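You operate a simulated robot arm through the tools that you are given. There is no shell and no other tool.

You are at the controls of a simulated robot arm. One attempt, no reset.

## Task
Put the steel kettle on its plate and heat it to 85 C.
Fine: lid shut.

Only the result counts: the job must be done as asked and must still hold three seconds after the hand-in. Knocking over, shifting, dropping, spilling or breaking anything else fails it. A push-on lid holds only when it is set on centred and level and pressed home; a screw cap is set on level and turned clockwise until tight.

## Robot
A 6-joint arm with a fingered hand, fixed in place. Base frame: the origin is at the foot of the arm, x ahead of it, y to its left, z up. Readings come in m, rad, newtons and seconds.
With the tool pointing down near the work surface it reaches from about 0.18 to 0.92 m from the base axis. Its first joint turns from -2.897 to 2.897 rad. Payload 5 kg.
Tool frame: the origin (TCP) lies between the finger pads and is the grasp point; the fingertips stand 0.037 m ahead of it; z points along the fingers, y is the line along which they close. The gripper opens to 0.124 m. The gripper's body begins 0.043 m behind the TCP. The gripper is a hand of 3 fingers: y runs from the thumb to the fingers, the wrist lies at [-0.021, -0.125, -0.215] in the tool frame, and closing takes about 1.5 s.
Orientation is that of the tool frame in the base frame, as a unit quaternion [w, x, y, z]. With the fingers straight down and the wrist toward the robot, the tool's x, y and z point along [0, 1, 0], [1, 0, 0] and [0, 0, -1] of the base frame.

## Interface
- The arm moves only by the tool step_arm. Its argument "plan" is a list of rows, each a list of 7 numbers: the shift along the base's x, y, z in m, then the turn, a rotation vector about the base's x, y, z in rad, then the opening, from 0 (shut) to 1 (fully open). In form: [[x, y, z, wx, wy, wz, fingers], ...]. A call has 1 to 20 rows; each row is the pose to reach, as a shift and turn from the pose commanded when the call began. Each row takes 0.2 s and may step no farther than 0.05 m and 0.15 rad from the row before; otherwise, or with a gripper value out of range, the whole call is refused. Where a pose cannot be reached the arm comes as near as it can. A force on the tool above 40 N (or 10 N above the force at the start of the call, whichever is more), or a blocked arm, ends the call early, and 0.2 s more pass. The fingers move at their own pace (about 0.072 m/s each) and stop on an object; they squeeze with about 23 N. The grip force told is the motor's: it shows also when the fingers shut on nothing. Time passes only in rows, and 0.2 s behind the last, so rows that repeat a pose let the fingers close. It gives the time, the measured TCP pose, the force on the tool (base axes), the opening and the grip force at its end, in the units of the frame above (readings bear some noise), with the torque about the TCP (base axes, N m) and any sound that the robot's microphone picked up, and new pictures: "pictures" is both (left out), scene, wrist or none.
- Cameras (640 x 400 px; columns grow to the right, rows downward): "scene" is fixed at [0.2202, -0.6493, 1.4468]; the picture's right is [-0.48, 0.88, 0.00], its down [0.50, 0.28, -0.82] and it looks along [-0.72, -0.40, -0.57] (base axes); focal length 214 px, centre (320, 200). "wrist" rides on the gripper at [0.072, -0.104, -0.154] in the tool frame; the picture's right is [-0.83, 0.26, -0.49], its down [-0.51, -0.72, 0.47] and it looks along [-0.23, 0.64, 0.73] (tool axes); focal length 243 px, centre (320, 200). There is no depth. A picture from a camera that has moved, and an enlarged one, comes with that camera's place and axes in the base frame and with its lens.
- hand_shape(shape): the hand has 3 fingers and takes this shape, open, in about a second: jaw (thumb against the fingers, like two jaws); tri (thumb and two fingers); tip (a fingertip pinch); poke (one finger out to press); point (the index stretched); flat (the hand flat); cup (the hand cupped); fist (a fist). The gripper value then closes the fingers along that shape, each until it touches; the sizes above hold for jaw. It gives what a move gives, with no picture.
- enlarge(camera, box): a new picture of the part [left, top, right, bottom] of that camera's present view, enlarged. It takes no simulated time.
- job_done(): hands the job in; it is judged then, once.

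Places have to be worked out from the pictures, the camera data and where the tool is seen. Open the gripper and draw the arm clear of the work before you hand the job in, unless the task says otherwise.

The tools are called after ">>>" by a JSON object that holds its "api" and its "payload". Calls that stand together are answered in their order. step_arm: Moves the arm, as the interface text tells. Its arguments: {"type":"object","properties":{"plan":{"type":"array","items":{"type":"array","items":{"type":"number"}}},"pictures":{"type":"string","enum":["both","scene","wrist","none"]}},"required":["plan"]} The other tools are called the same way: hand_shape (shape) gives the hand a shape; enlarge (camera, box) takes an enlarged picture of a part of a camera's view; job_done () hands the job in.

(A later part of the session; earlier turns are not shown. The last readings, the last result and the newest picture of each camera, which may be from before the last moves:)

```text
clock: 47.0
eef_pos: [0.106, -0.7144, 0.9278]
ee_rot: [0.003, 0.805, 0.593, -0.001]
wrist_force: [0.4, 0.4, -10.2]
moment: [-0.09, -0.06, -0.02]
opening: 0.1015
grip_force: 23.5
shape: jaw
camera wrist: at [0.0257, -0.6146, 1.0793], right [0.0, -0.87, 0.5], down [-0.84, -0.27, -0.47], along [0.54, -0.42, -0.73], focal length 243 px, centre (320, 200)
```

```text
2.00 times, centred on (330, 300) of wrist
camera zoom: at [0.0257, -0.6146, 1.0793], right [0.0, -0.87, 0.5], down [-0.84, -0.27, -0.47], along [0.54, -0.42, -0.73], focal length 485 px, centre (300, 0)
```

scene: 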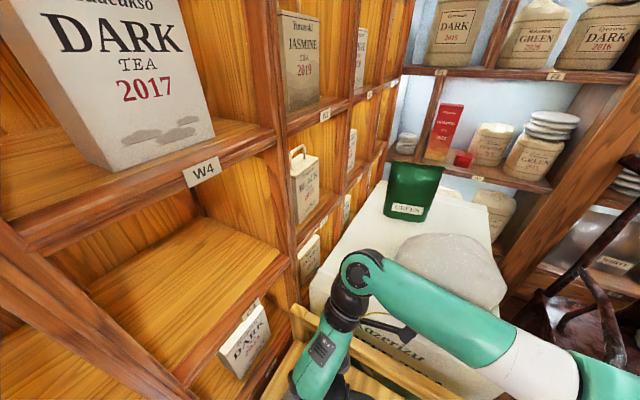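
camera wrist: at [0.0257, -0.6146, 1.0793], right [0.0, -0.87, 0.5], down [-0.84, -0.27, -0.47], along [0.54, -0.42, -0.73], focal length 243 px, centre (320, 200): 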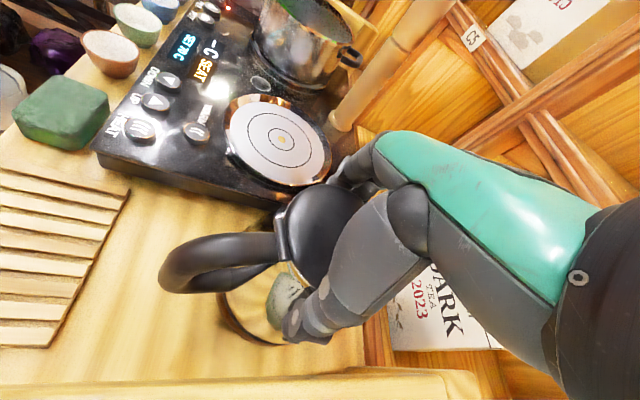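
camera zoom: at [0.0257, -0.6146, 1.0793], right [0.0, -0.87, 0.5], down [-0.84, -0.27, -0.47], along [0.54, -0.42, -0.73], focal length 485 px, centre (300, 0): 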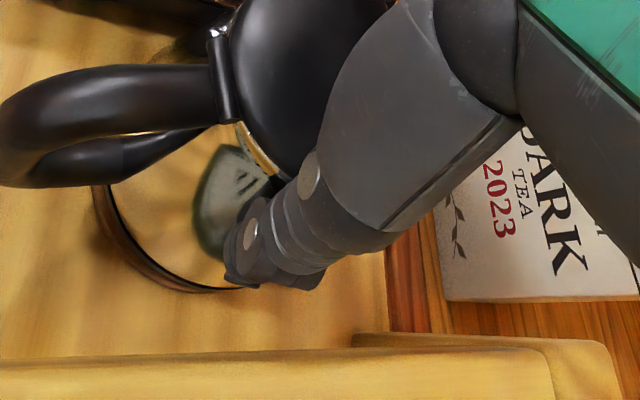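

Load 10 N with little moment, and the kettle seems to follow. I lift another 12 mm and hold to check for slipping.

>>> {"api": "step_arm", "payload": {"plan": [[0, 0, 0.004, 0, 0, 0, 0], [0, 0, 0.008, 0, 0, 0, 0], [0, 0, 0.012, 0, 0, 0, 0], [0, 0, 0.012, 0, 0, 0, 0], [0, 0, 0.012, 0, 0, 0, 0], [0, 0, 0.012, 0, 0, 0, 0]], "pictures": "both"}}

>>> {"api": "enlarge", "payload": {"camera": "wrist", "box": [180, 200, 480, 400]}}

>>> {"api": "enlarge", "payload": {"camera": "scene", "box": [220, 300, 400, 400]}}

```text
clock: 48.4
eef_pos: [0.1037, -0.7146, 0.9397]
ee_rot: [0.003, 0.805, 0.593, -0.001]
wrist_force: [-0.3, 0.5, -8.9]
moment: [-0.1, -0.04, 0.01]
opening: 0.1013
grip_force: 23.2
shape: jaw
camera wrist: at [0.0245, -0.6149, 1.0906], right [0.0, -0.87, 0.5], down [-0.84, -0.27, -0.47], along [0.54, -0.42, -0.73], focal length 243 px, centre (320, 200)
```

scene: 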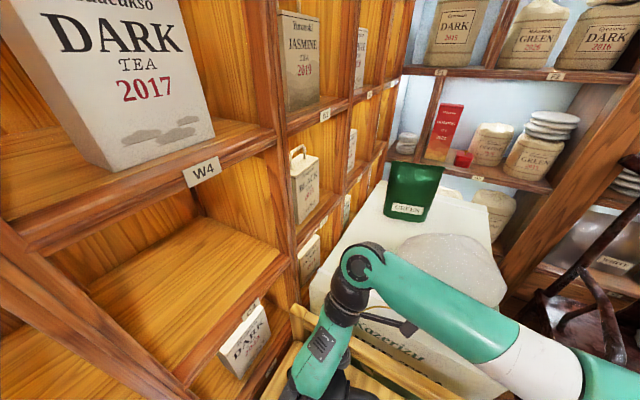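
wrist: 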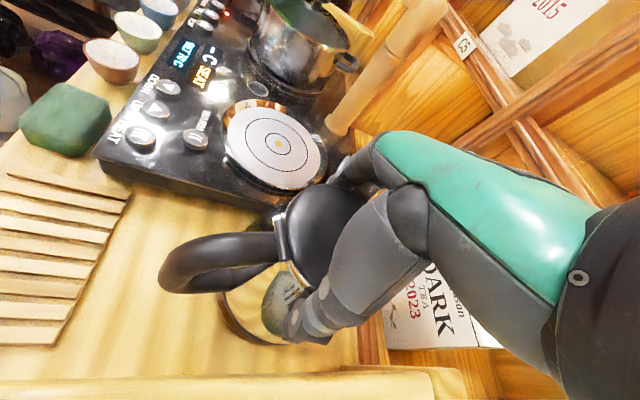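

```text
2.00 times, centred on (330, 300) of wrist
camera zoom: at [0.0245, -0.6149, 1.0906], right [0.0, -0.87, 0.5], down [-0.84, -0.27, -0.47], along [0.54, -0.42, -0.73], focal length 485 px, centre (300, 0)
```

zoom: 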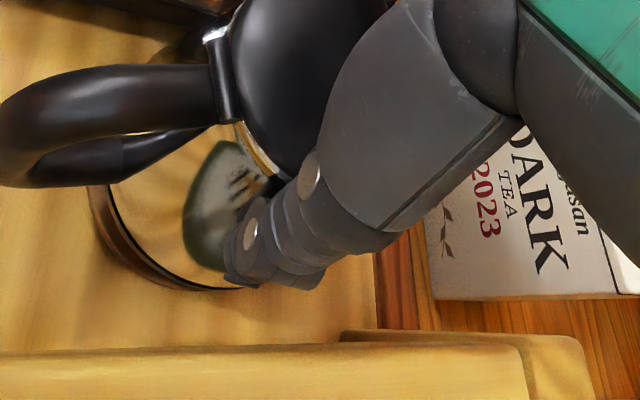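

```text
3.56 times, centred on (310, 350) of scene
camera zoom: at [0.2202, -0.6493, 1.4468], right [-0.48, 0.88, 0.0], down [0.5, 0.28, -0.82], along [-0.72, -0.4, -0.57], focal length 763 px, centre (356, -333)
```

zoom: 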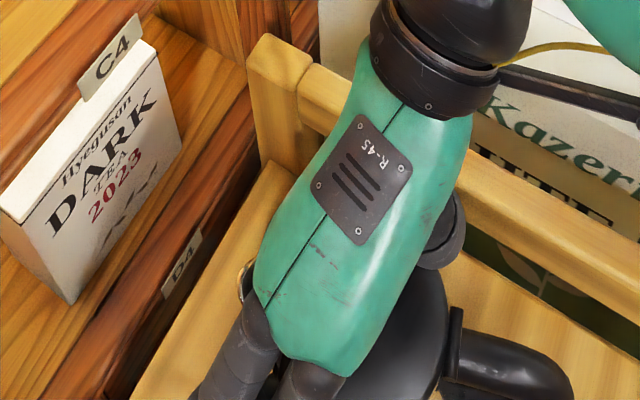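

The kettle hangs steady in the grip (9–10 N, almost no moment, no slip between pictures). I raise it so its base is near z≈0.88, clear of the heater.

>>> {"api": "step_arm", "payload": {"plan": [[0, 0, 0.015, 0, 0, 0, 0], [0, 0, 0.03, 0, 0, 0, 0], [0, 0, 0.045, 0, 0, 0, 0], [0, 0, 0.062, 0, 0, 0, 0], [0, 0, 0.062, 0, 0, 0, 0]], "pictures": "both"}}

>>> {"api": "enlarge", "payload": {"camera": "wrist", "box": [180, 200, 480, 400]}}

```text
clock: 49.6
eef_pos: [0.1045, -0.7136, 1.0001]
ee_rot: [0.003, 0.805, 0.593, -0.001]
wrist_force: [-0.1, -0.2, -9.7]
moment: [-0.11, -0.04, 0.0]
opening: 0.1016
grip_force: 23.2
shape: jaw
camera wrist: at [0.0246, -0.6139, 1.152], right [0.0, -0.87, 0.5], down [-0.84, -0.27, -0.47], along [0.54, -0.42, -0.73], focal length 243 px, centre (320, 200)
```

scene: 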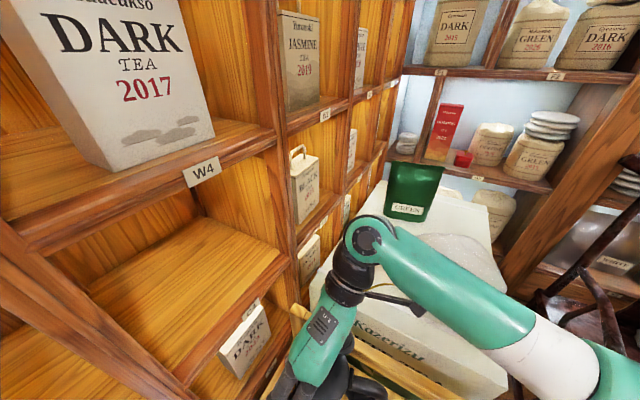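
wrist: 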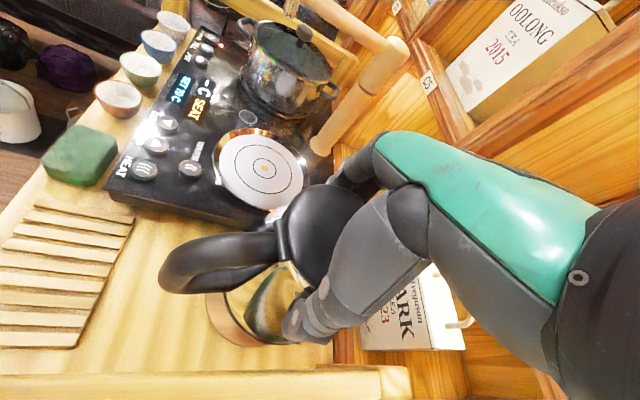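

```text
2.00 times, centred on (330, 300) of wrist
camera zoom: at [0.0246, -0.6139, 1.152], right [0.0, -0.87, 0.5], down [-0.84, -0.27, -0.47], along [0.54, -0.42, -0.73], focal length 485 px, centre (300, 0)
```

zoom: 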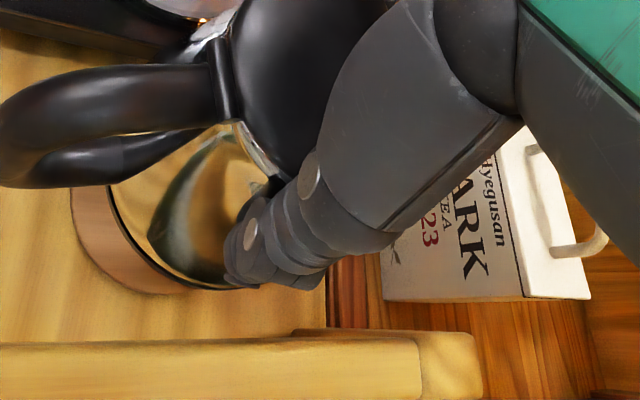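

The kettle is held firmly and level. I carry it over to the plate while turning it by -0.6 rad, so its handle will not hang over the UP and HEAT buttons.

>>> {"api": "step_arm", "payload": {"plan": [[0.025, 0.004, 0, 0, 0, -0.08, 0], [0.05, 0.008, 0, 0, 0, -0.16, 0], [0.075, 0.012, 0, 0, 0, -0.24, 0], [0.1, 0.016, 0, 0, 0, -0.32, 0], [0.125, 0.02, 0, 0, 0, -0.4, 0], [0.15, 0.024, 0, 0, 0, -0.5, 0], [0.1715, 0.0276, 0, 0, 0, -0.6, 0], [0.1715, 0.0276, 0, 0, 0, -0.6, 0]], "pictures": "both"}}

>>> {"api": "enlarge", "payload": {"camera": "wrist", "box": [120, 160, 440, 400]}}

```text
clock: 51.4
eef_pos: [0.276, -0.6852, 1.0]
ee_rot: [0.002, 0.945, 0.328, -0.002]
wrist_force: [0.9, 0.4, -9.2]
moment: [-0.03, -0.01, -0.01]
opening: 0.1015
grip_force: 22.8
shape: jaw
camera wrist: at [0.2677, -0.5592, 1.1518], right [-0.49, -0.72, 0.5], down [-0.85, 0.25, -0.47], along [0.21, -0.65, -0.73], focal length 243 px, centre (320, 200)
```

scene: 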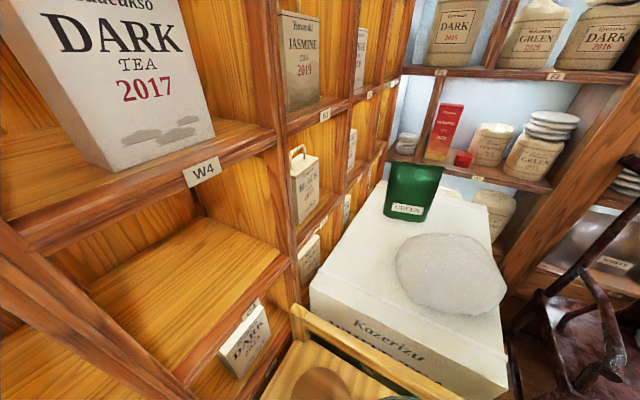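
wrist: 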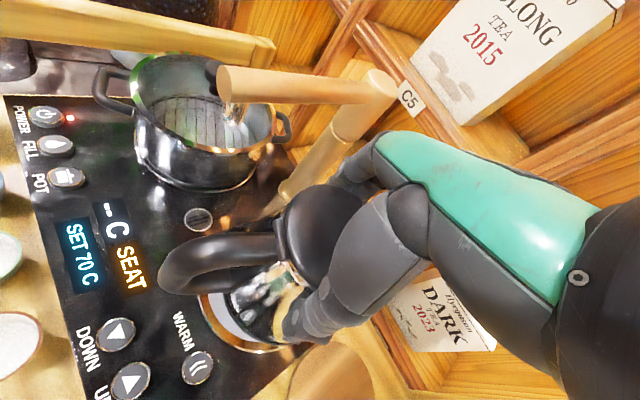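

```text
1.67 times, centred on (280, 280) of wrist
camera zoom: at [0.2677, -0.5592, 1.1518], right [-0.49, -0.72, 0.5], down [-0.85, 0.25, -0.47], along [0.21, -0.65, -0.73], focal length 404 px, centre (387, 67)
```

zoom: 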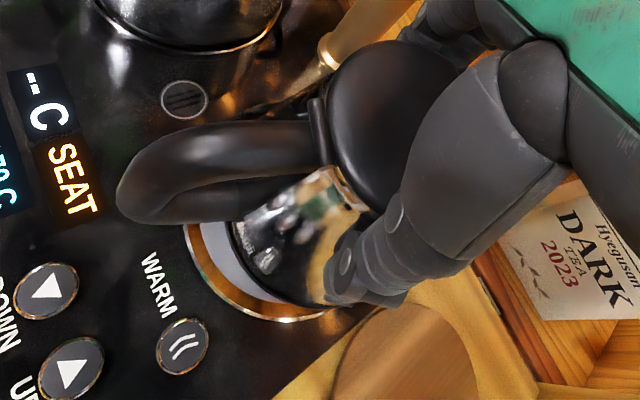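

The kettle hovers over the plate: base-edge points measure 0.068 m from my plate centre on both visible sides, so it is well centred. I lower it gently, watching the load transfer.

>>> {"api": "step_arm", "payload": {"plan": [[0, 0, -0.008, 0, 0, 0, 0], [0, 0, -0.016, 0, 0, 0, 0], [0, 0, -0.022, 0, 0, 0, 0], [0, 0, -0.026, 0, 0, 0, 0], [0, 0, -0.026, 0, 0, 0, 0]], "pictures": "wrist"}}

>>> {"api": "enlarge", "payload": {"camera": "wrist", "box": [120, 160, 440, 400]}}

```text
clock: 52.6
eef_pos: [0.2763, -0.6857, 0.9758]
ee_rot: [0.003, 0.945, 0.328, -0.002]
wrist_force: [0.1, 0.1, -9.2]
moment: [-0.11, 0.03, 0.03]
opening: 0.1013
grip_force: 23.3
shape: jaw
camera wrist: at [0.2673, -0.5596, 1.1272], right [-0.49, -0.72, 0.5], down [-0.85, 0.25, -0.47], along [0.21, -0.65, -0.73], focal length 243 px, centre (320, 200)
```

wrist: 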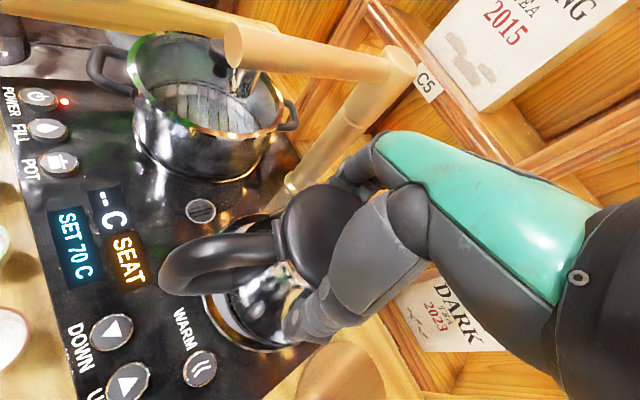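

```text
1.67 times, centred on (280, 280) of wrist
camera zoom: at [0.2673, -0.5596, 1.1272], right [-0.49, -0.72, 0.5], down [-0.85, 0.25, -0.47], along [0.21, -0.65, -0.73], focal length 404 px, centre (387, 67)
```

zoom: 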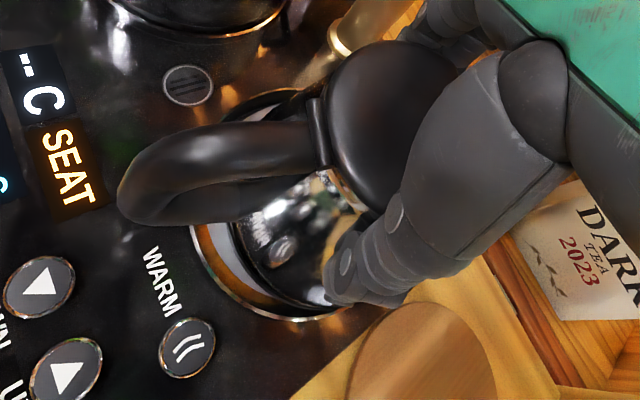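

Still fully carried (9.2 N). I continue down in 2 mm steps.

>>> {"api": "step_arm", "payload": {"plan": [[0, 0, -0.002, 0, 0, 0, 0], [0, 0, -0.004, 0, 0, 0, 0], [0, 0, -0.006, 0, 0, 0, 0], [0, 0, -0.008, 0, 0, 0, 0]], "pictures": "none"}}

```text
clock: 53.6
eef_pos: [0.2771, -0.6847, 0.9656]
ee_rot: [0.002, 0.944, 0.329, -0.003]
wrist_force: [0.6, -0.9, -9.4]
moment: [-0.1, -0.01, -0.03]
opening: 0.1013
grip_force: 23.7
shape: jaw
```

No contact yet. I keep lowering in small steps.

>>> {"api": "step_arm", "payload": {"plan": [[0, 0, -0.002, 0, 0, 0, 0], [0, 0, -0.004, 0, 0, 0, 0], [0, 0, -0.006, 0, 0, 0, 0]], "pictures": "wrist"}}

>>> {"api": "enlarge", "payload": {"camera": "wrist", "box": [20, 160, 340, 400]}}

```text
clock: 54.4
eef_pos: [0.2772, -0.6857, 0.9619]
ee_rot: [0.004, 0.944, 0.329, -0.003]
wrist_force: [-0.9, -0.3, 0.3]
moment: [0.03, -0.02, 0.05]
opening: 0.1014
grip_force: 23.2
shape: jaw
camera wrist: at [0.2684, -0.5589, 1.1133], right [-0.49, -0.72, 0.5], down [-0.85, 0.25, -0.47], along [0.22, -0.65, -0.73], focal length 243 px, centre (320, 200)
```

wrist: 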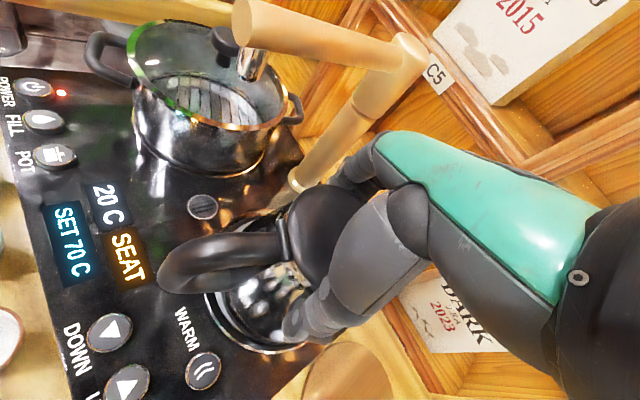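

```text
1.67 times, centred on (180, 280) of wrist
camera zoom: at [0.2684, -0.5589, 1.1133], right [-0.49, -0.72, 0.5], down [-0.85, 0.25, -0.47], along [0.22, -0.65, -0.73], focal length 404 px, centre (553, 67)
```

zoom: 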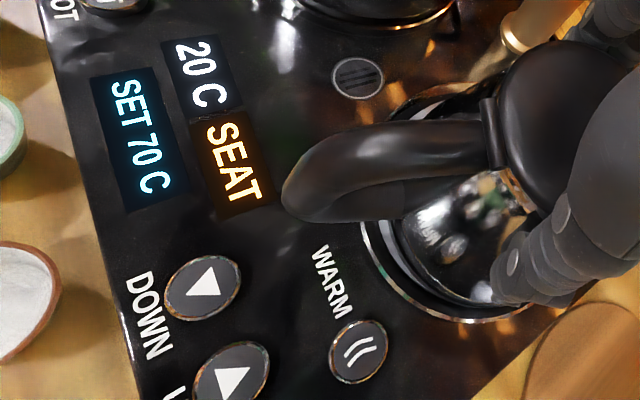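

The load has gone onto the plate (0.3 N) and the display now reads 20 C, though SEAT is still lit. Before letting go I zoom in to check the centring on the plate.

>>> {"api": "enlarge", "payload": {"camera": "wrist", "box": [180, 250, 340, 370]}}

>>> {"api": "enlarge", "payload": {"camera": "wrist", "box": [180, 180, 340, 300]}}

```text
3.33 times, centred on (260, 310) of wrist
camera zoom: at [0.2684, -0.5589, 1.1133], right [-0.49, -0.72, 0.5], down [-0.85, 0.25, -0.47], along [0.22, -0.65, -0.73], focal length 809 px, centre (520, -167)
```

zoom: 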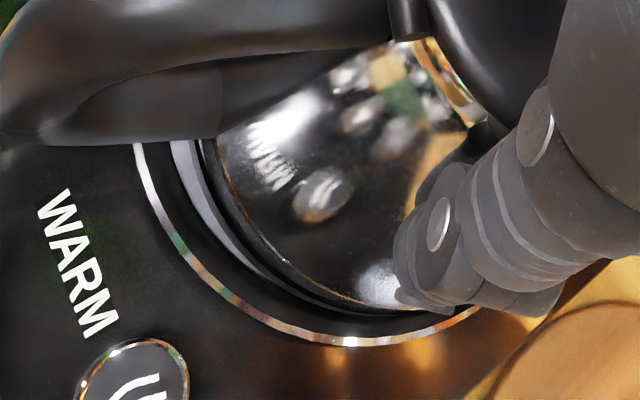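

```text
3.33 times, centred on (260, 240) of wrist
camera zoom: at [0.2684, -0.5589, 1.1133], right [-0.49, -0.72, 0.5], down [-0.85, 0.25, -0.47], along [0.22, -0.65, -0.73], focal length 809 px, centre (520, 67)
```

zoom: 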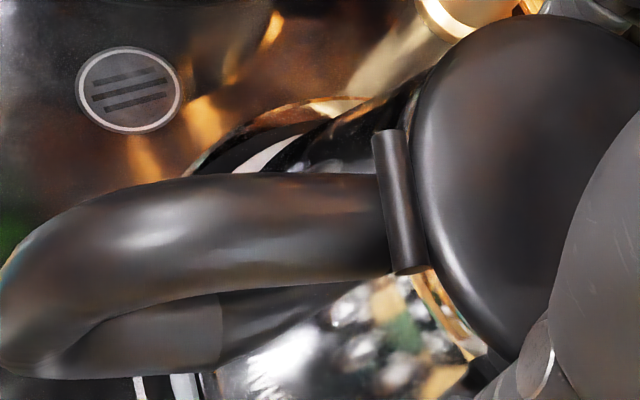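

Using one view for both, the plate circle centres at (0.2817, -0.6835) and the kettle base at (0.2773, -0.6865), so the kettle is about 5 mm off and SEAT may mean just that. I lift 5 mm, shift by (+4.4, +3) mm and lower again.

>>> {"api": "step_arm", "payload": {"plan": [[0, 0, 0.005, 0, 0, 0, 0], [0.0022, 0.0015, 0.007, 0, 0, 0, 0], [0.0044, 0.003, 0.007, 0, 0, 0, 0], [0.0044, 0.003, 0.004, 0, 0, 0, 0], [0.0044, 0.003, 0.002, 0, 0, 0, 0], [0.0044, 0.003, 0, 0, 0, 0, 0], [0.0044, 0.003, -0.001, 0, 0, 0, 0]], "pictures": "wrist"}}

>>> {"api": "enlarge", "payload": {"camera": "wrist", "box": [20, 160, 340, 400]}}

>>> {"api": "enlarge", "payload": {"camera": "wrist", "box": [180, 250, 340, 370]}}

```text
clock: 56.0
eef_pos: [0.2813, -0.6833, 0.9601]
ee_rot: [0.004, 0.944, 0.329, -0.002]
wrist_force: [-0.5, -0.7, 4.5]
moment: [0.02, 0.03, 0.01]
opening: 0.1015
grip_force: 22.8
shape: jaw
camera wrist: at [0.2725, -0.5561, 1.1127], right [-0.49, -0.72, 0.5], down [-0.85, 0.25, -0.47], along [0.22, -0.65, -0.73], focal length 243 px, centre (320, 200)
```

wrist: 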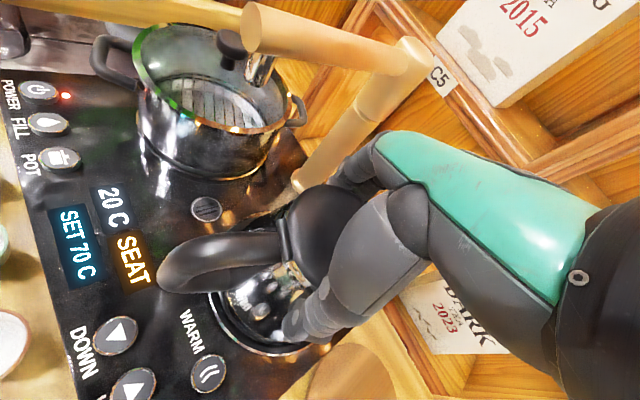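

```text
1.67 times, centred on (180, 280) of wrist
camera zoom: at [0.2725, -0.5561, 1.1127], right [-0.49, -0.72, 0.5], down [-0.85, 0.25, -0.47], along [0.22, -0.65, -0.73], focal length 404 px, centre (553, 67)
```

zoom: 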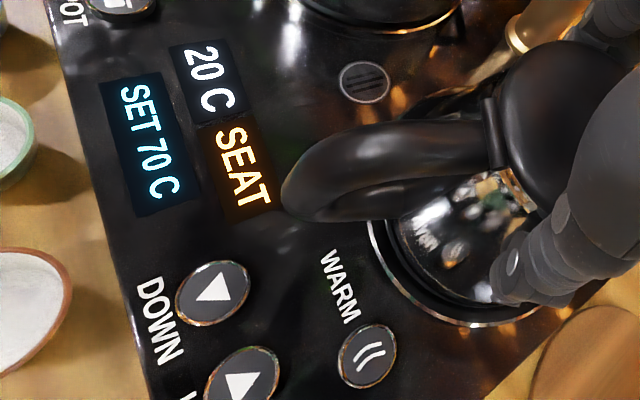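

```text
3.33 times, centred on (260, 310) of wrist
camera zoom: at [0.2725, -0.5561, 1.1127], right [-0.49, -0.72, 0.5], down [-0.85, 0.25, -0.47], along [0.22, -0.65, -0.73], focal length 809 px, centre (520, -167)
```

zoom: 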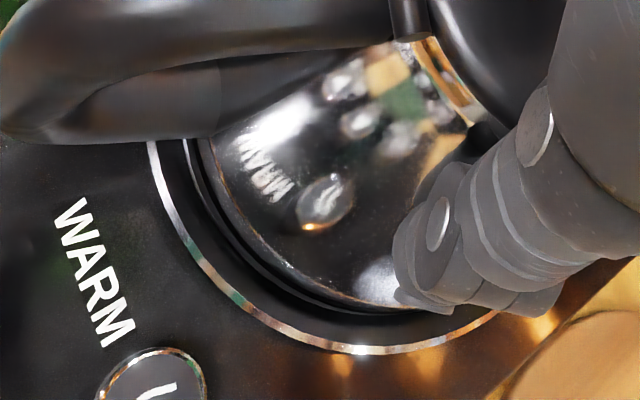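

The base is now concentric with the plate ring. I open the fingers and rise straight up.

>>> {"api": "step_arm", "payload": {"plan": [[0, 0, 0.001, 0, 0, 0, 0.85], [0, 0, 0.001, 0, 0, 0, 1], [0, 0, 0.001, 0, 0, 0, 1], [0, 0, 0.015, 0, 0, 0, 1], [0, 0, 0.035, 0, 0, 0, 1], [0, 0, 0.065, 0, 0, 0, 1], [0, 0, 0.1, 0, 0, 0, 1]], "pictures": "both"}}

>>> {"api": "enlarge", "payload": {"camera": "wrist", "box": [20, 160, 340, 400]}}

```text
clock: 57.6
eef_pos: [0.281, -0.6817, 1.0611]
ee_rot: [0.002, 0.944, 0.329, -0.002]
wrist_force: [-0.3, 0.3, -0.3]
moment: [0.0, -0.03, -0.02]
opening: 0.1237
grip_force: 0.0
shape: jaw
camera wrist: at [0.2721, -0.5547, 1.2127], right [-0.49, -0.72, 0.5], down [-0.85, 0.25, -0.47], along [0.21, -0.65, -0.73], focal length 243 px, centre (320, 200)
```

scene: 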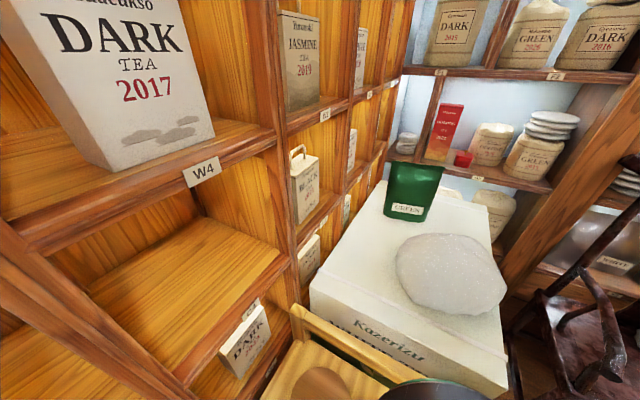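
wrist: 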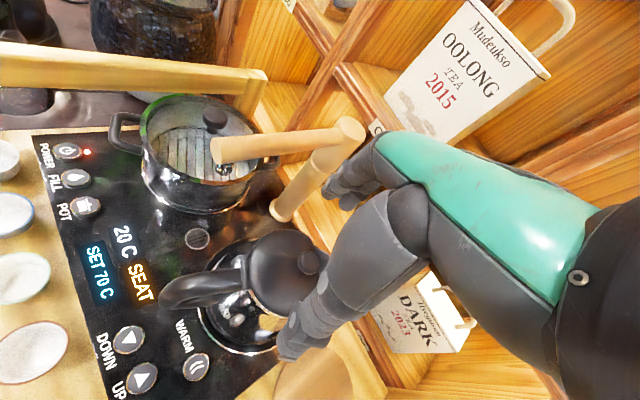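

```text
1.67 times, centred on (180, 280) of wrist
camera zoom: at [0.2721, -0.5547, 1.2127], right [-0.49, -0.72, 0.5], down [-0.85, 0.25, -0.47], along [0.21, -0.65, -0.73], focal length 404 px, centre (553, 67)
```

zoom: 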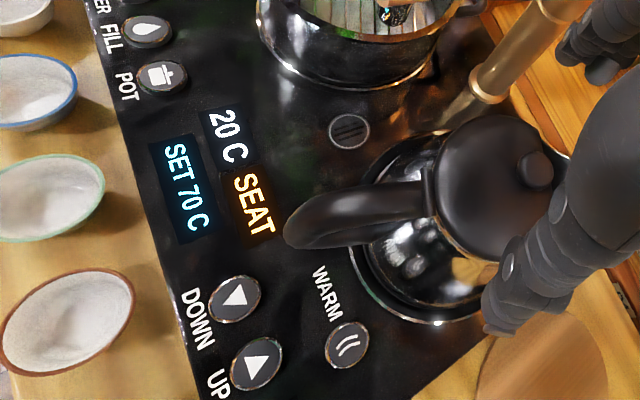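

The kettle stands on the plate by itself; the display still says 20 C / SEAT. I check the centring again from this higher view.

>>> {"api": "enlarge", "payload": {"camera": "wrist", "box": [180, 220, 340, 370]}}

>>> {"api": "enlarge", "payload": {"camera": "wrist", "box": [70, 200, 190, 300]}}

```text
2.67 times, centred on (260, 295) of wrist
camera zoom: at [0.2721, -0.5547, 1.2127], right [-0.49, -0.72, 0.5], down [-0.85, 0.25, -0.47], along [0.21, -0.65, -0.73], focal length 647 px, centre (480, -53)
```

zoom: 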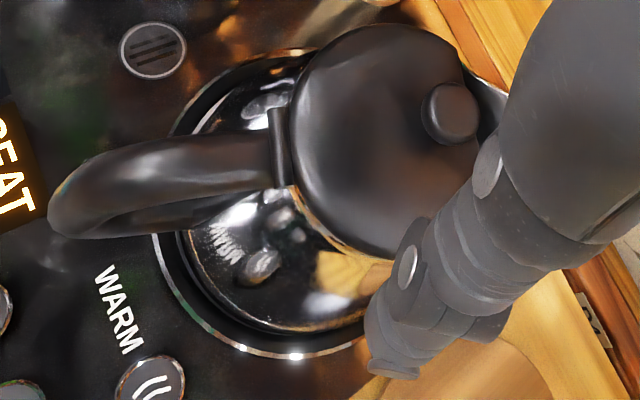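

```text
4.00 times, centred on (130, 250) of wrist
camera zoom: at [0.2721, -0.5547, 1.2127], right [-0.49, -0.72, 0.5], down [-0.85, 0.25, -0.47], along [0.21, -0.65, -0.73], focal length 970 px, centre (1080, 0)
```

zoom: 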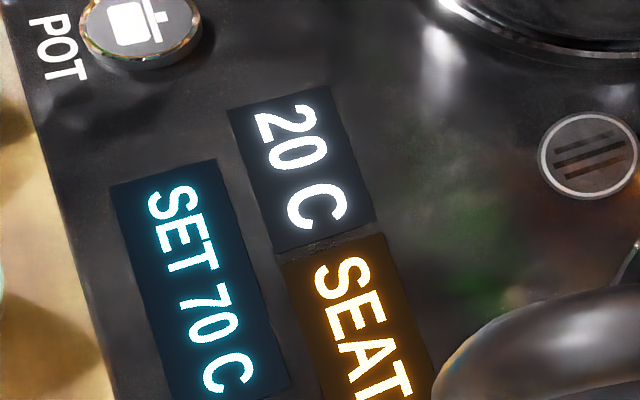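

The kettle looks centred on the plate, so I turn to the controls (SEAT may clear, or the controls may tell). I move the hand clear toward the buttons side, higher up, and form the poke shape to see where its fingertip lies.

>>> {"api": "step_arm", "payload": {"plan": [[-0.02, 0.03, 0.03, 0, 0, 0, 1], [-0.04, 0.06, 0.05, 0, 0, 0, 1], [-0.06, 0.09, 0.06, 0, 0, 0, 1], [-0.07, 0.12, 0.06, 0, 0, 0, 1]], "pictures": "none"}}

>>> {"api": "hand_shape", "payload": {"shape": "poke"}}

>>> {"api": "step_arm", "payload": {"plan": [[0, 0, 0, 0, 0, 0, 1]], "pictures": "both"}}

```text
clock: 58.6
eef_pos: [0.2109, -0.5602, 1.1176]
ee_rot: [0.004, 0.944, 0.328, -0.002]
wrist_force: [0.9, 0.2, -0.1]
moment: [-0.01, 0.0, -0.01]
opening: 0.1238
grip_force: 0.1
shape: jaw
```

```text
clock: 59.5
eef_pos: [0.2123, -0.5605, 1.1168]
ee_rot: [0.002, 0.944, 0.329, -0.001]
wrist_force: [-0.2, 0.2, 0.1]
moment: [-0.02, 0.01, 0.0]
opening: 0.0
grip_force: 0.2
shape: poke
```

```text
clock: 59.9
eef_pos: [0.2124, -0.561, 1.1178]
ee_rot: [0.003, 0.944, 0.329, -0.002]
wrist_force: [1.1, 0.8, 0.0]
moment: [-0.01, -0.01, 0.04]
opening: 0.0
grip_force: 0.1
shape: poke
camera wrist: at [0.2031, -0.4341, 1.2685], right [-0.49, -0.72, 0.5], down [-0.85, 0.25, -0.47], along [0.21, -0.65, -0.73], focal length 243 px, centre (320, 200)
```

scene: 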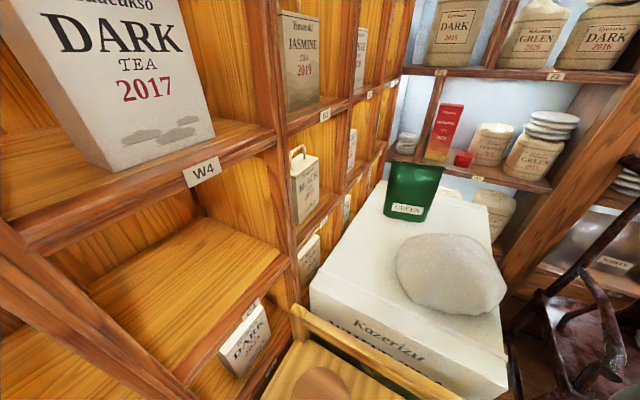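
wrist: 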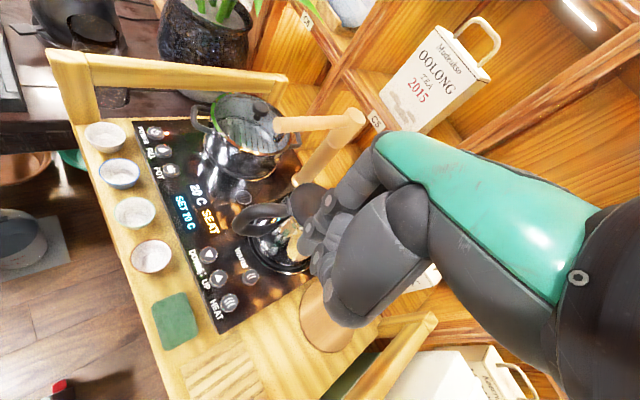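

>>> {"api": "enlarge", "payload": {"camera": "wrist", "box": [220, 140, 420, 340]}}

>>> {"api": "enlarge", "payload": {"camera": "wrist", "box": [160, 160, 300, 320]}}

```text
2.00 times, centred on (320, 240) of wrist
camera zoom: at [0.2031, -0.4341, 1.2685], right [-0.49, -0.72, 0.5], down [-0.85, 0.25, -0.47], along [0.21, -0.65, -0.73], focal length 485 px, centre (320, 120)
```

zoom: 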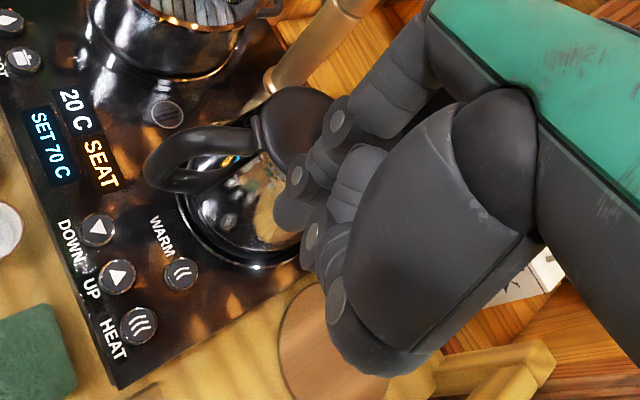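

```text
2.50 times, centred on (230, 240) of wrist
camera zoom: at [0.2031, -0.4341, 1.2685], right [-0.49, -0.72, 0.5], down [-0.85, 0.25, -0.47], along [0.21, -0.65, -0.73], focal length 606 px, centre (545, 100)
```

zoom: 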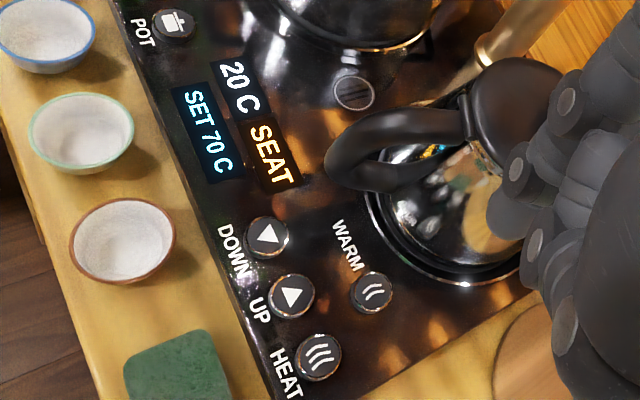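

The poke shape shows one finger out near the thumb; I enlarge to find its tip.

>>> {"api": "enlarge", "payload": {"camera": "wrist", "box": [280, 170, 380, 300]}}

```text
3.08 times, centred on (330, 235) of wrist
camera zoom: at [0.2031, -0.4341, 1.2685], right [-0.49, -0.72, 0.5], down [-0.85, 0.25, -0.47], along [0.21, -0.65, -0.73], focal length 746 px, centre (289, 92)
```

zoom: 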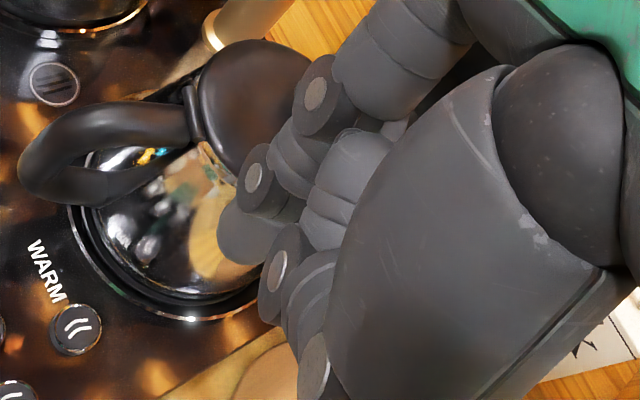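

The extended index tip shows at wrist pixel (302, 253), but its depth is unknown. I bring the hand where the scene camera sees it too, to triangulate the tip in the tool frame.

>>> {"api": "step_arm", "payload": {"plan": [[-0.035, -0.025, 0.005, 0, 0, 0, 1], [-0.07, -0.05, 0.01, 0, 0, 0, 1], [-0.105, -0.075, 0.01, 0, 0, 0, 1], [-0.14, -0.1, 0.01, 0, 0, 0, 1], [-0.165, -0.12, 0.01, 0, 0, 0, 1]], "pictures": "both"}}

>>> {"api": "enlarge", "payload": {"camera": "scene", "box": [240, 220, 440, 400]}}

>>> {"api": "enlarge", "payload": {"camera": "wrist", "box": [226, 170, 434, 300]}}

```text
clock: 61.1
eef_pos: [0.0488, -0.6818, 1.1278]
ee_rot: [0.003, 0.945, 0.328, -0.003]
wrist_force: [0.6, 0.4, -0.1]
moment: [0.0, 0.03, 0.01]
opening: 0.0
grip_force: 0.1
shape: poke
camera wrist: at [0.0399, -0.5549, 1.279], right [-0.49, -0.72, 0.5], down [-0.85, 0.25, -0.47], along [0.21, -0.65, -0.73], focal length 243 px, centre (320, 200)
```

scene: 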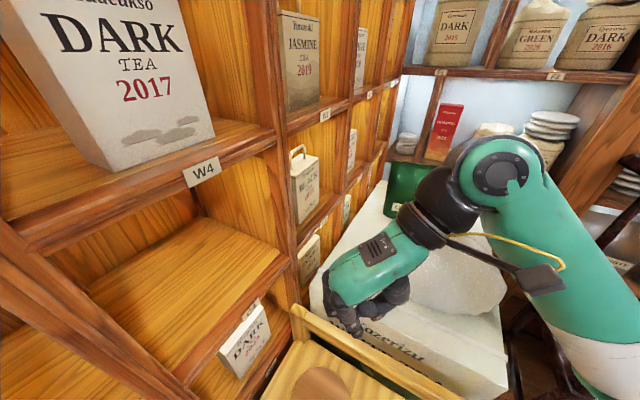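
wrist: 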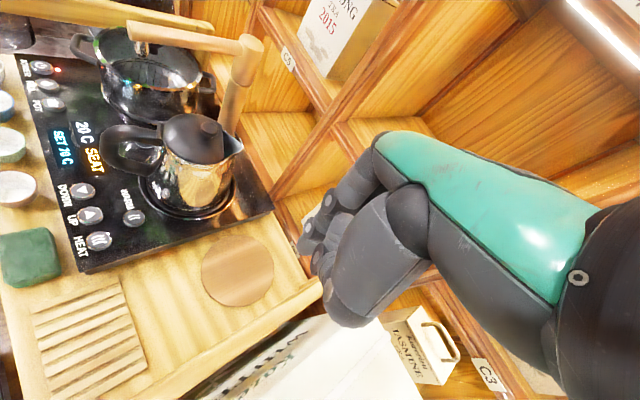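

```text
2.22 times, centred on (340, 310) of scene
camera zoom: at [0.2202, -0.6493, 1.4468], right [-0.48, 0.88, 0.0], down [0.5, 0.28, -0.82], along [-0.72, -0.4, -0.57], focal length 477 px, centre (276, -44)
```

zoom: 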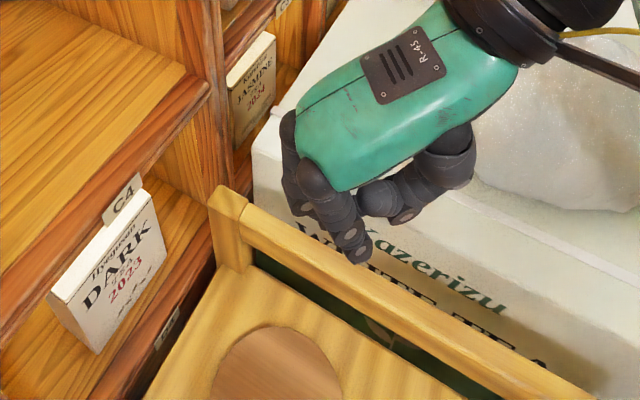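

```text
3.08 times, centred on (330, 235) of wrist
camera zoom: at [0.0399, -0.5549, 1.279], right [-0.49, -0.72, 0.5], down [-0.85, 0.25, -0.47], along [0.21, -0.65, -0.73], focal length 746 px, centre (289, 92)
```

zoom: 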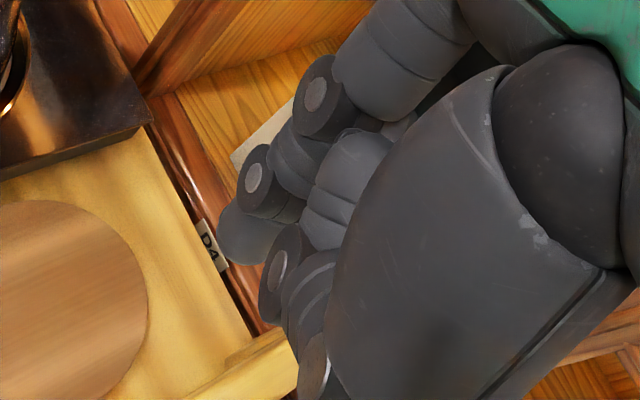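

Both cameras put the poke tip at about (0.010, -0.002, 0.042) in the tool frame. With the wrist toward the robot (yaw -90°), the bent finger stays clear of the kettle handle. Refined buttons: HEAT (0.2165, -0.540), UP (0.2585, -0.5395). I move above UP, turning the hand.

>>> {"api": "step_arm", "payload": {"plan": [[0.025, 0.03, 0, 0, 0, -0.1, 1], [0.05, 0.06, 0, 0, 0, -0.2, 1], [0.075, 0.09, 0, 0, 0, -0.3, 1], [0.105, 0.12, 0, 0, 0, -0.4, 1], [0.135, 0.135, -0.02, 0, 0, -0.5, 1], [0.17, 0.14, -0.05, 0, 0, -0.6, 1], [0.2, 0.14, -0.08, 0, 0, -0.667, 1], [0.2, 0.14, -0.11, 0, 0, -0.667, 1], [0.2, 0.14, -0.14, 0, 0, -0.667, 1]], "pictures": "wrist"}}

>>> {"api": "enlarge", "payload": {"camera": "wrist", "box": [160, 160, 400, 360]}}

```text
clock: 63.1
eef_pos: [0.2451, -0.541, 0.9896]
ee_rot: [0.002, 1.0, 0.001, -0.002]
wrist_force: [0.2, 0.7, 1.2]
moment: [0.01, -0.01, 0.0]
opening: 0.0
grip_force: 0.0
shape: poke
camera wrist: at [0.3179, -0.4377, 1.1416], right [-0.83, -0.26, 0.5], down [-0.51, 0.72, -0.47], along [-0.23, -0.64, -0.73], focal length 243 px, centre (320, 200)
```

wrist: 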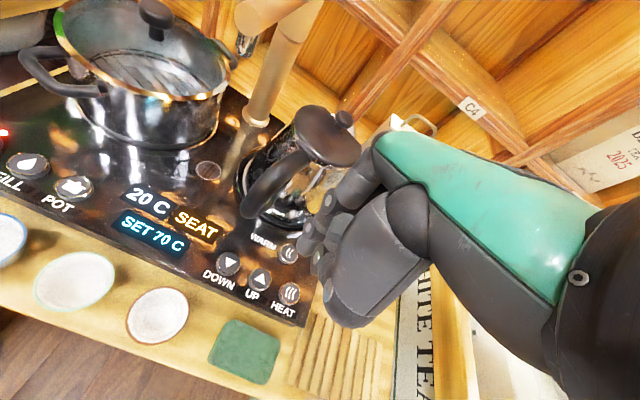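

```text
2.00 times, centred on (280, 260) of wrist
camera zoom: at [0.3179, -0.4377, 1.1416], right [-0.83, -0.26, 0.5], down [-0.51, 0.72, -0.47], along [-0.23, -0.64, -0.73], focal length 485 px, centre (400, 80)
```

zoom: 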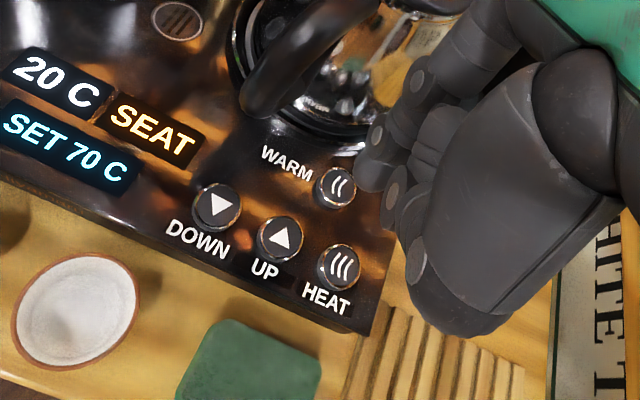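

The display and buttons are in clear view, and the fingertip's place relative to UP says to shift by (+6, +2) mm. I descend to about 1 cm above UP and check.

>>> {"api": "step_arm", "payload": {"plan": [[0.006, 0.002, -0.02, 0, 0, 0, 1], [0.006, 0.002, -0.045, 0, 0, 0, 1], [0.006, 0.002, -0.065, 0, 0, 0, 1], [0.006, 0.002, -0.083, 0, 0, 0, 1]], "pictures": "wrist"}}

>>> {"api": "enlarge", "payload": {"camera": "wrist", "box": [200, 180, 400, 300]}}

```text
clock: 64.1
eef_pos: [0.2512, -0.5401, 0.9067]
ee_rot: [0.002, 1.0, 0.0, -0.003]
wrist_force: [1.4, 0.5, -0.3]
moment: [0.01, 0.01, 0.0]
opening: 0.0004
grip_force: 0.1
shape: poke
camera wrist: at [0.3233, -0.4369, 1.0587], right [-0.83, -0.26, 0.5], down [-0.51, 0.72, -0.47], along [-0.23, -0.64, -0.73], focal length 243 px, centre (320, 200)
```

wrist: 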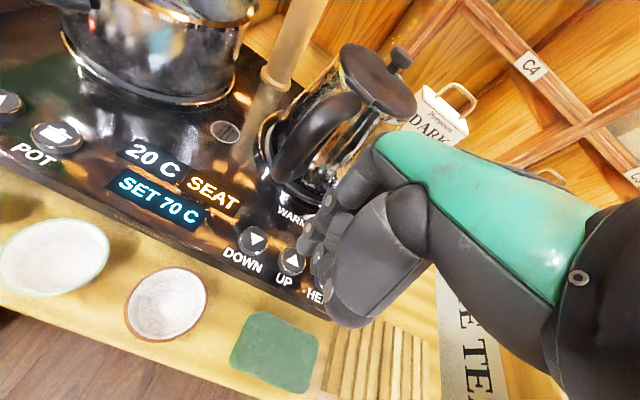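

```text
3.20 times, centred on (300, 240) of wrist
camera zoom: at [0.3233, -0.4369, 1.0587], right [-0.83, -0.26, 0.5], down [-0.51, 0.72, -0.47], along [-0.23, -0.64, -0.73], focal length 776 px, centre (384, 72)
```

zoom: 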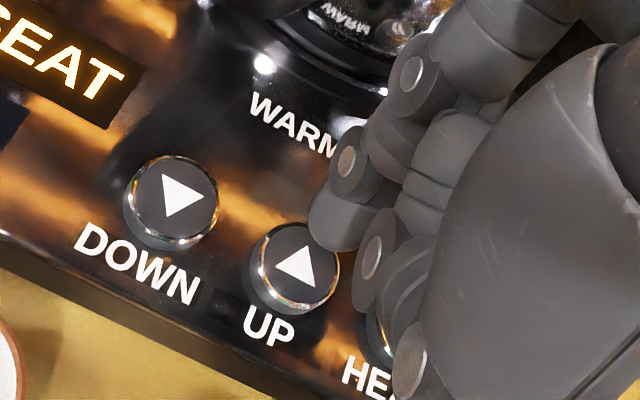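

The tip hovers about 1.5 cm above UP, 4 mm too far toward -y. I correct and descend slowly in small steps.

>>> {"api": "step_arm", "payload": {"plan": [[0, 0.004, 0, 0, 0, 0, 1], [0, 0.004, -0.005, 0, 0, 0, 1], [0, 0.004, -0.009, 0, 0, 0, 1], [0, 0.004, -0.012, 0, 0, 0, 1]], "pictures": "wrist"}}

>>> {"api": "enlarge", "payload": {"camera": "wrist", "box": [200, 180, 400, 300]}}

```text
clock: 65.1
eef_pos: [0.252, -0.5372, 0.8958]
ee_rot: [0.002, 1.0, 0.002, -0.003]
wrist_force: [0.0, -0.2, 0.2]
moment: [-0.01, 0.01, 0.03]
opening: 0.0
grip_force: 0.0
shape: poke
camera wrist: at [0.3246, -0.4334, 1.0472], right [-0.83, -0.26, 0.5], down [-0.51, 0.72, -0.47], along [-0.23, -0.64, -0.73], focal length 243 px, centre (320, 200)
```

wrist: 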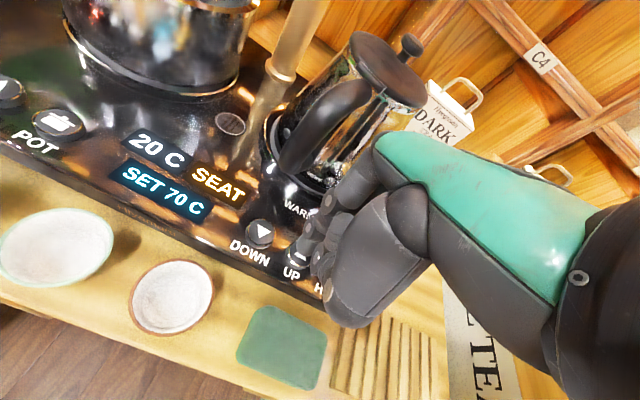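

```text
3.20 times, centred on (300, 240) of wrist
camera zoom: at [0.3246, -0.4334, 1.0472], right [-0.83, -0.26, 0.5], down [-0.51, 0.72, -0.47], along [-0.23, -0.64, -0.73], focal length 776 px, centre (384, 72)
```

zoom: 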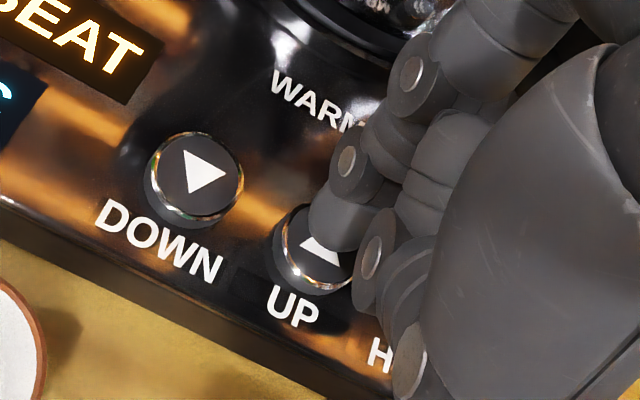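

The tip is right above the UP button. I press down a few millimetres.

>>> {"api": "step_arm", "payload": {"plan": [[0, 0, -0.002, 0, 0, 0, 1], [0, 0, -0.004, 0, 0, 0, 1], [0, 0, -0.006, 0, 0, 0, 1], [0, 0, -0.008, 0, 0, 0, 1]], "pictures": "wrist"}}

>>> {"api": "enlarge", "payload": {"camera": "wrist", "box": [100, 110, 400, 300]}}

```text
clock: 66.1
eef_pos: [0.2513, -0.5364, 0.8862]
ee_rot: [0.002, 1.0, 0.0, -0.002]
wrist_force: [-0.5, 0.0, -1.0]
moment: [0.0, 0.0, -0.02]
opening: 0.0001
grip_force: 0.0
shape: poke
camera wrist: at [0.3231, -0.433, 1.0387], right [-0.83, -0.26, 0.5], down [-0.51, 0.72, -0.47], along [-0.23, -0.64, -0.73], focal length 243 px, centre (320, 200)
```

wrist: 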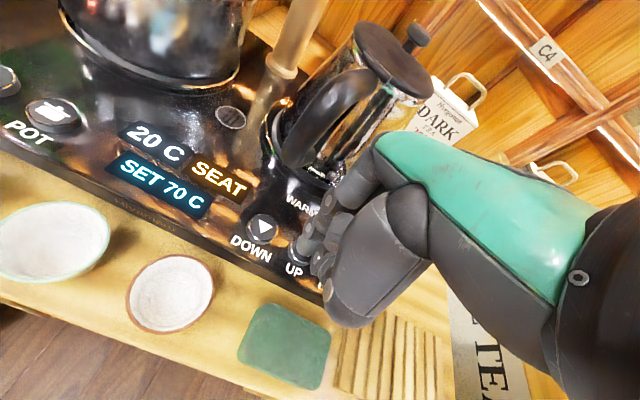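

```text
2.11 times, centred on (250, 205) of wrist
camera zoom: at [0.3231, -0.433, 1.0387], right [-0.83, -0.26, 0.5], down [-0.51, 0.72, -0.47], along [-0.23, -0.64, -0.73], focal length 511 px, centre (467, 190)
```

zoom: 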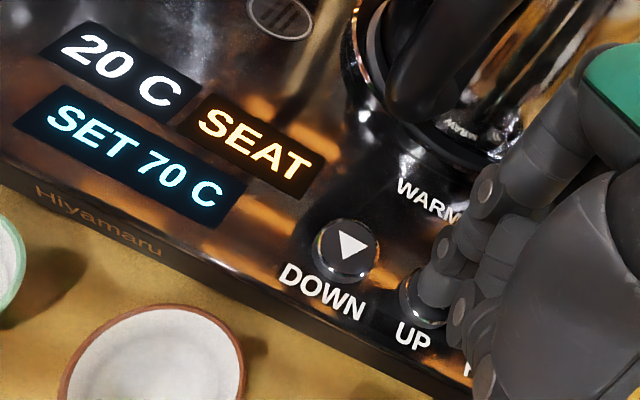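

No contact yet. I continue down in 2 mm steps.

>>> {"api": "step_arm", "payload": {"plan": [[0, 0, -0.002, 0, 0, 0, 1], [0, 0, -0.004, 0, 0, 0, 1], [0, 0, -0.006, 0, 0, 0, 1]], "pictures": "wrist"}}

>>> {"api": "enlarge", "payload": {"camera": "wrist", "box": [100, 110, 400, 300]}}

```text
clock: 66.9
eef_pos: [0.252, -0.5374, 0.8827]
ee_rot: [0.003, 1.0, 0.0, -0.002]
wrist_force: [-2.6, -0.8, 8.9]
moment: [-0.12, 0.04, -0.01]
opening: 0.0002
grip_force: 0.1
shape: poke
heard: click
camera wrist: at [0.3239, -0.4326, 1.0335], right [-0.83, -0.26, 0.5], down [-0.51, 0.72, -0.47], along [-0.23, -0.65, -0.73], focal length 243 px, centre (320, 200)
```

wrist: 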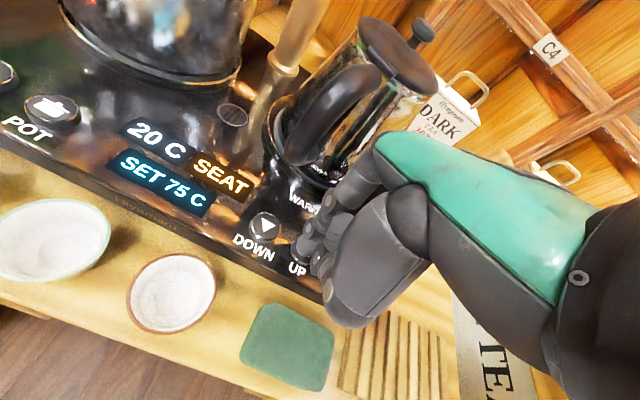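

```text
2.11 times, centred on (250, 205) of wrist
camera zoom: at [0.3239, -0.4326, 1.0335], right [-0.83, -0.26, 0.5], down [-0.51, 0.72, -0.47], along [-0.23, -0.65, -0.73], focal length 511 px, centre (467, 190)
```

zoom: 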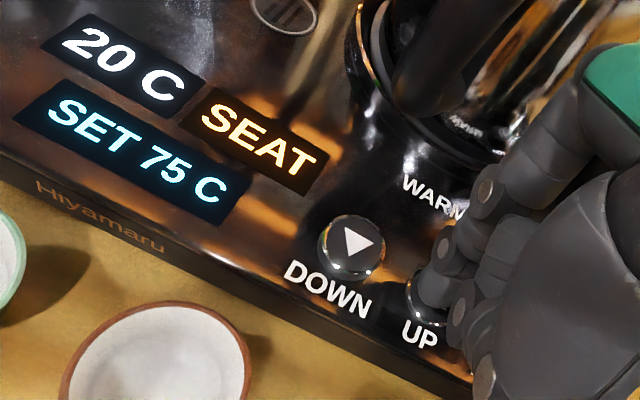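

A click, and SET is now 75 C: one press is 5 degrees. I lift and press UP once more.

>>> {"api": "step_arm", "payload": {"plan": [[0, 0, 0.005, 0, 0, 0, 1], [0, 0, 0.01, 0, 0, 0, 1], [0, 0, 0.01, 0, 0, 0, 1], [0, 0, 0.005, 0, 0, 0, 1], [0, 0, 0.002, 0, 0, 0, 1], [0, 0, 0, 0, 0, 0, 1]], "pictures": "wrist"}}

>>> {"api": "enlarge", "payload": {"camera": "wrist", "box": [100, 110, 400, 300]}}

```text
clock: 68.3
eef_pos: [0.2513, -0.5355, 0.8824]
ee_rot: [0.002, 1.0, 0.002, -0.003]
wrist_force: [2.2, -0.6, 8.6]
moment: [-0.08, -0.16, 0.0]
opening: 0.0002
grip_force: 0.1
shape: poke
heard: click
camera wrist: at [0.3233, -0.4322, 1.0341], right [-0.83, -0.26, 0.5], down [-0.51, 0.72, -0.47], along [-0.23, -0.65, -0.73], focal length 243 px, centre (320, 200)
```

wrist: 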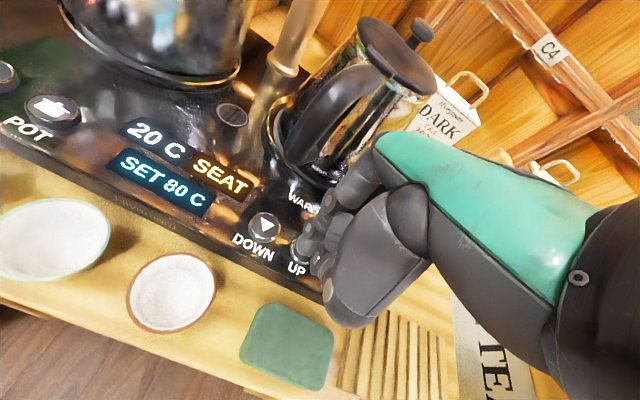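

```text
2.11 times, centred on (250, 205) of wrist
camera zoom: at [0.3233, -0.4322, 1.0341], right [-0.83, -0.26, 0.5], down [-0.51, 0.72, -0.47], along [-0.23, -0.65, -0.73], focal length 511 px, centre (467, 190)
```

zoom: 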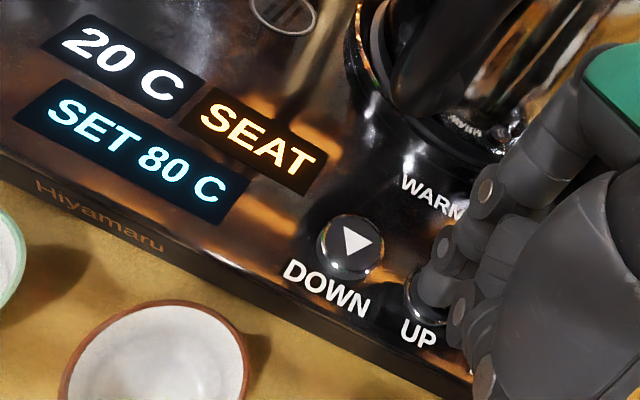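

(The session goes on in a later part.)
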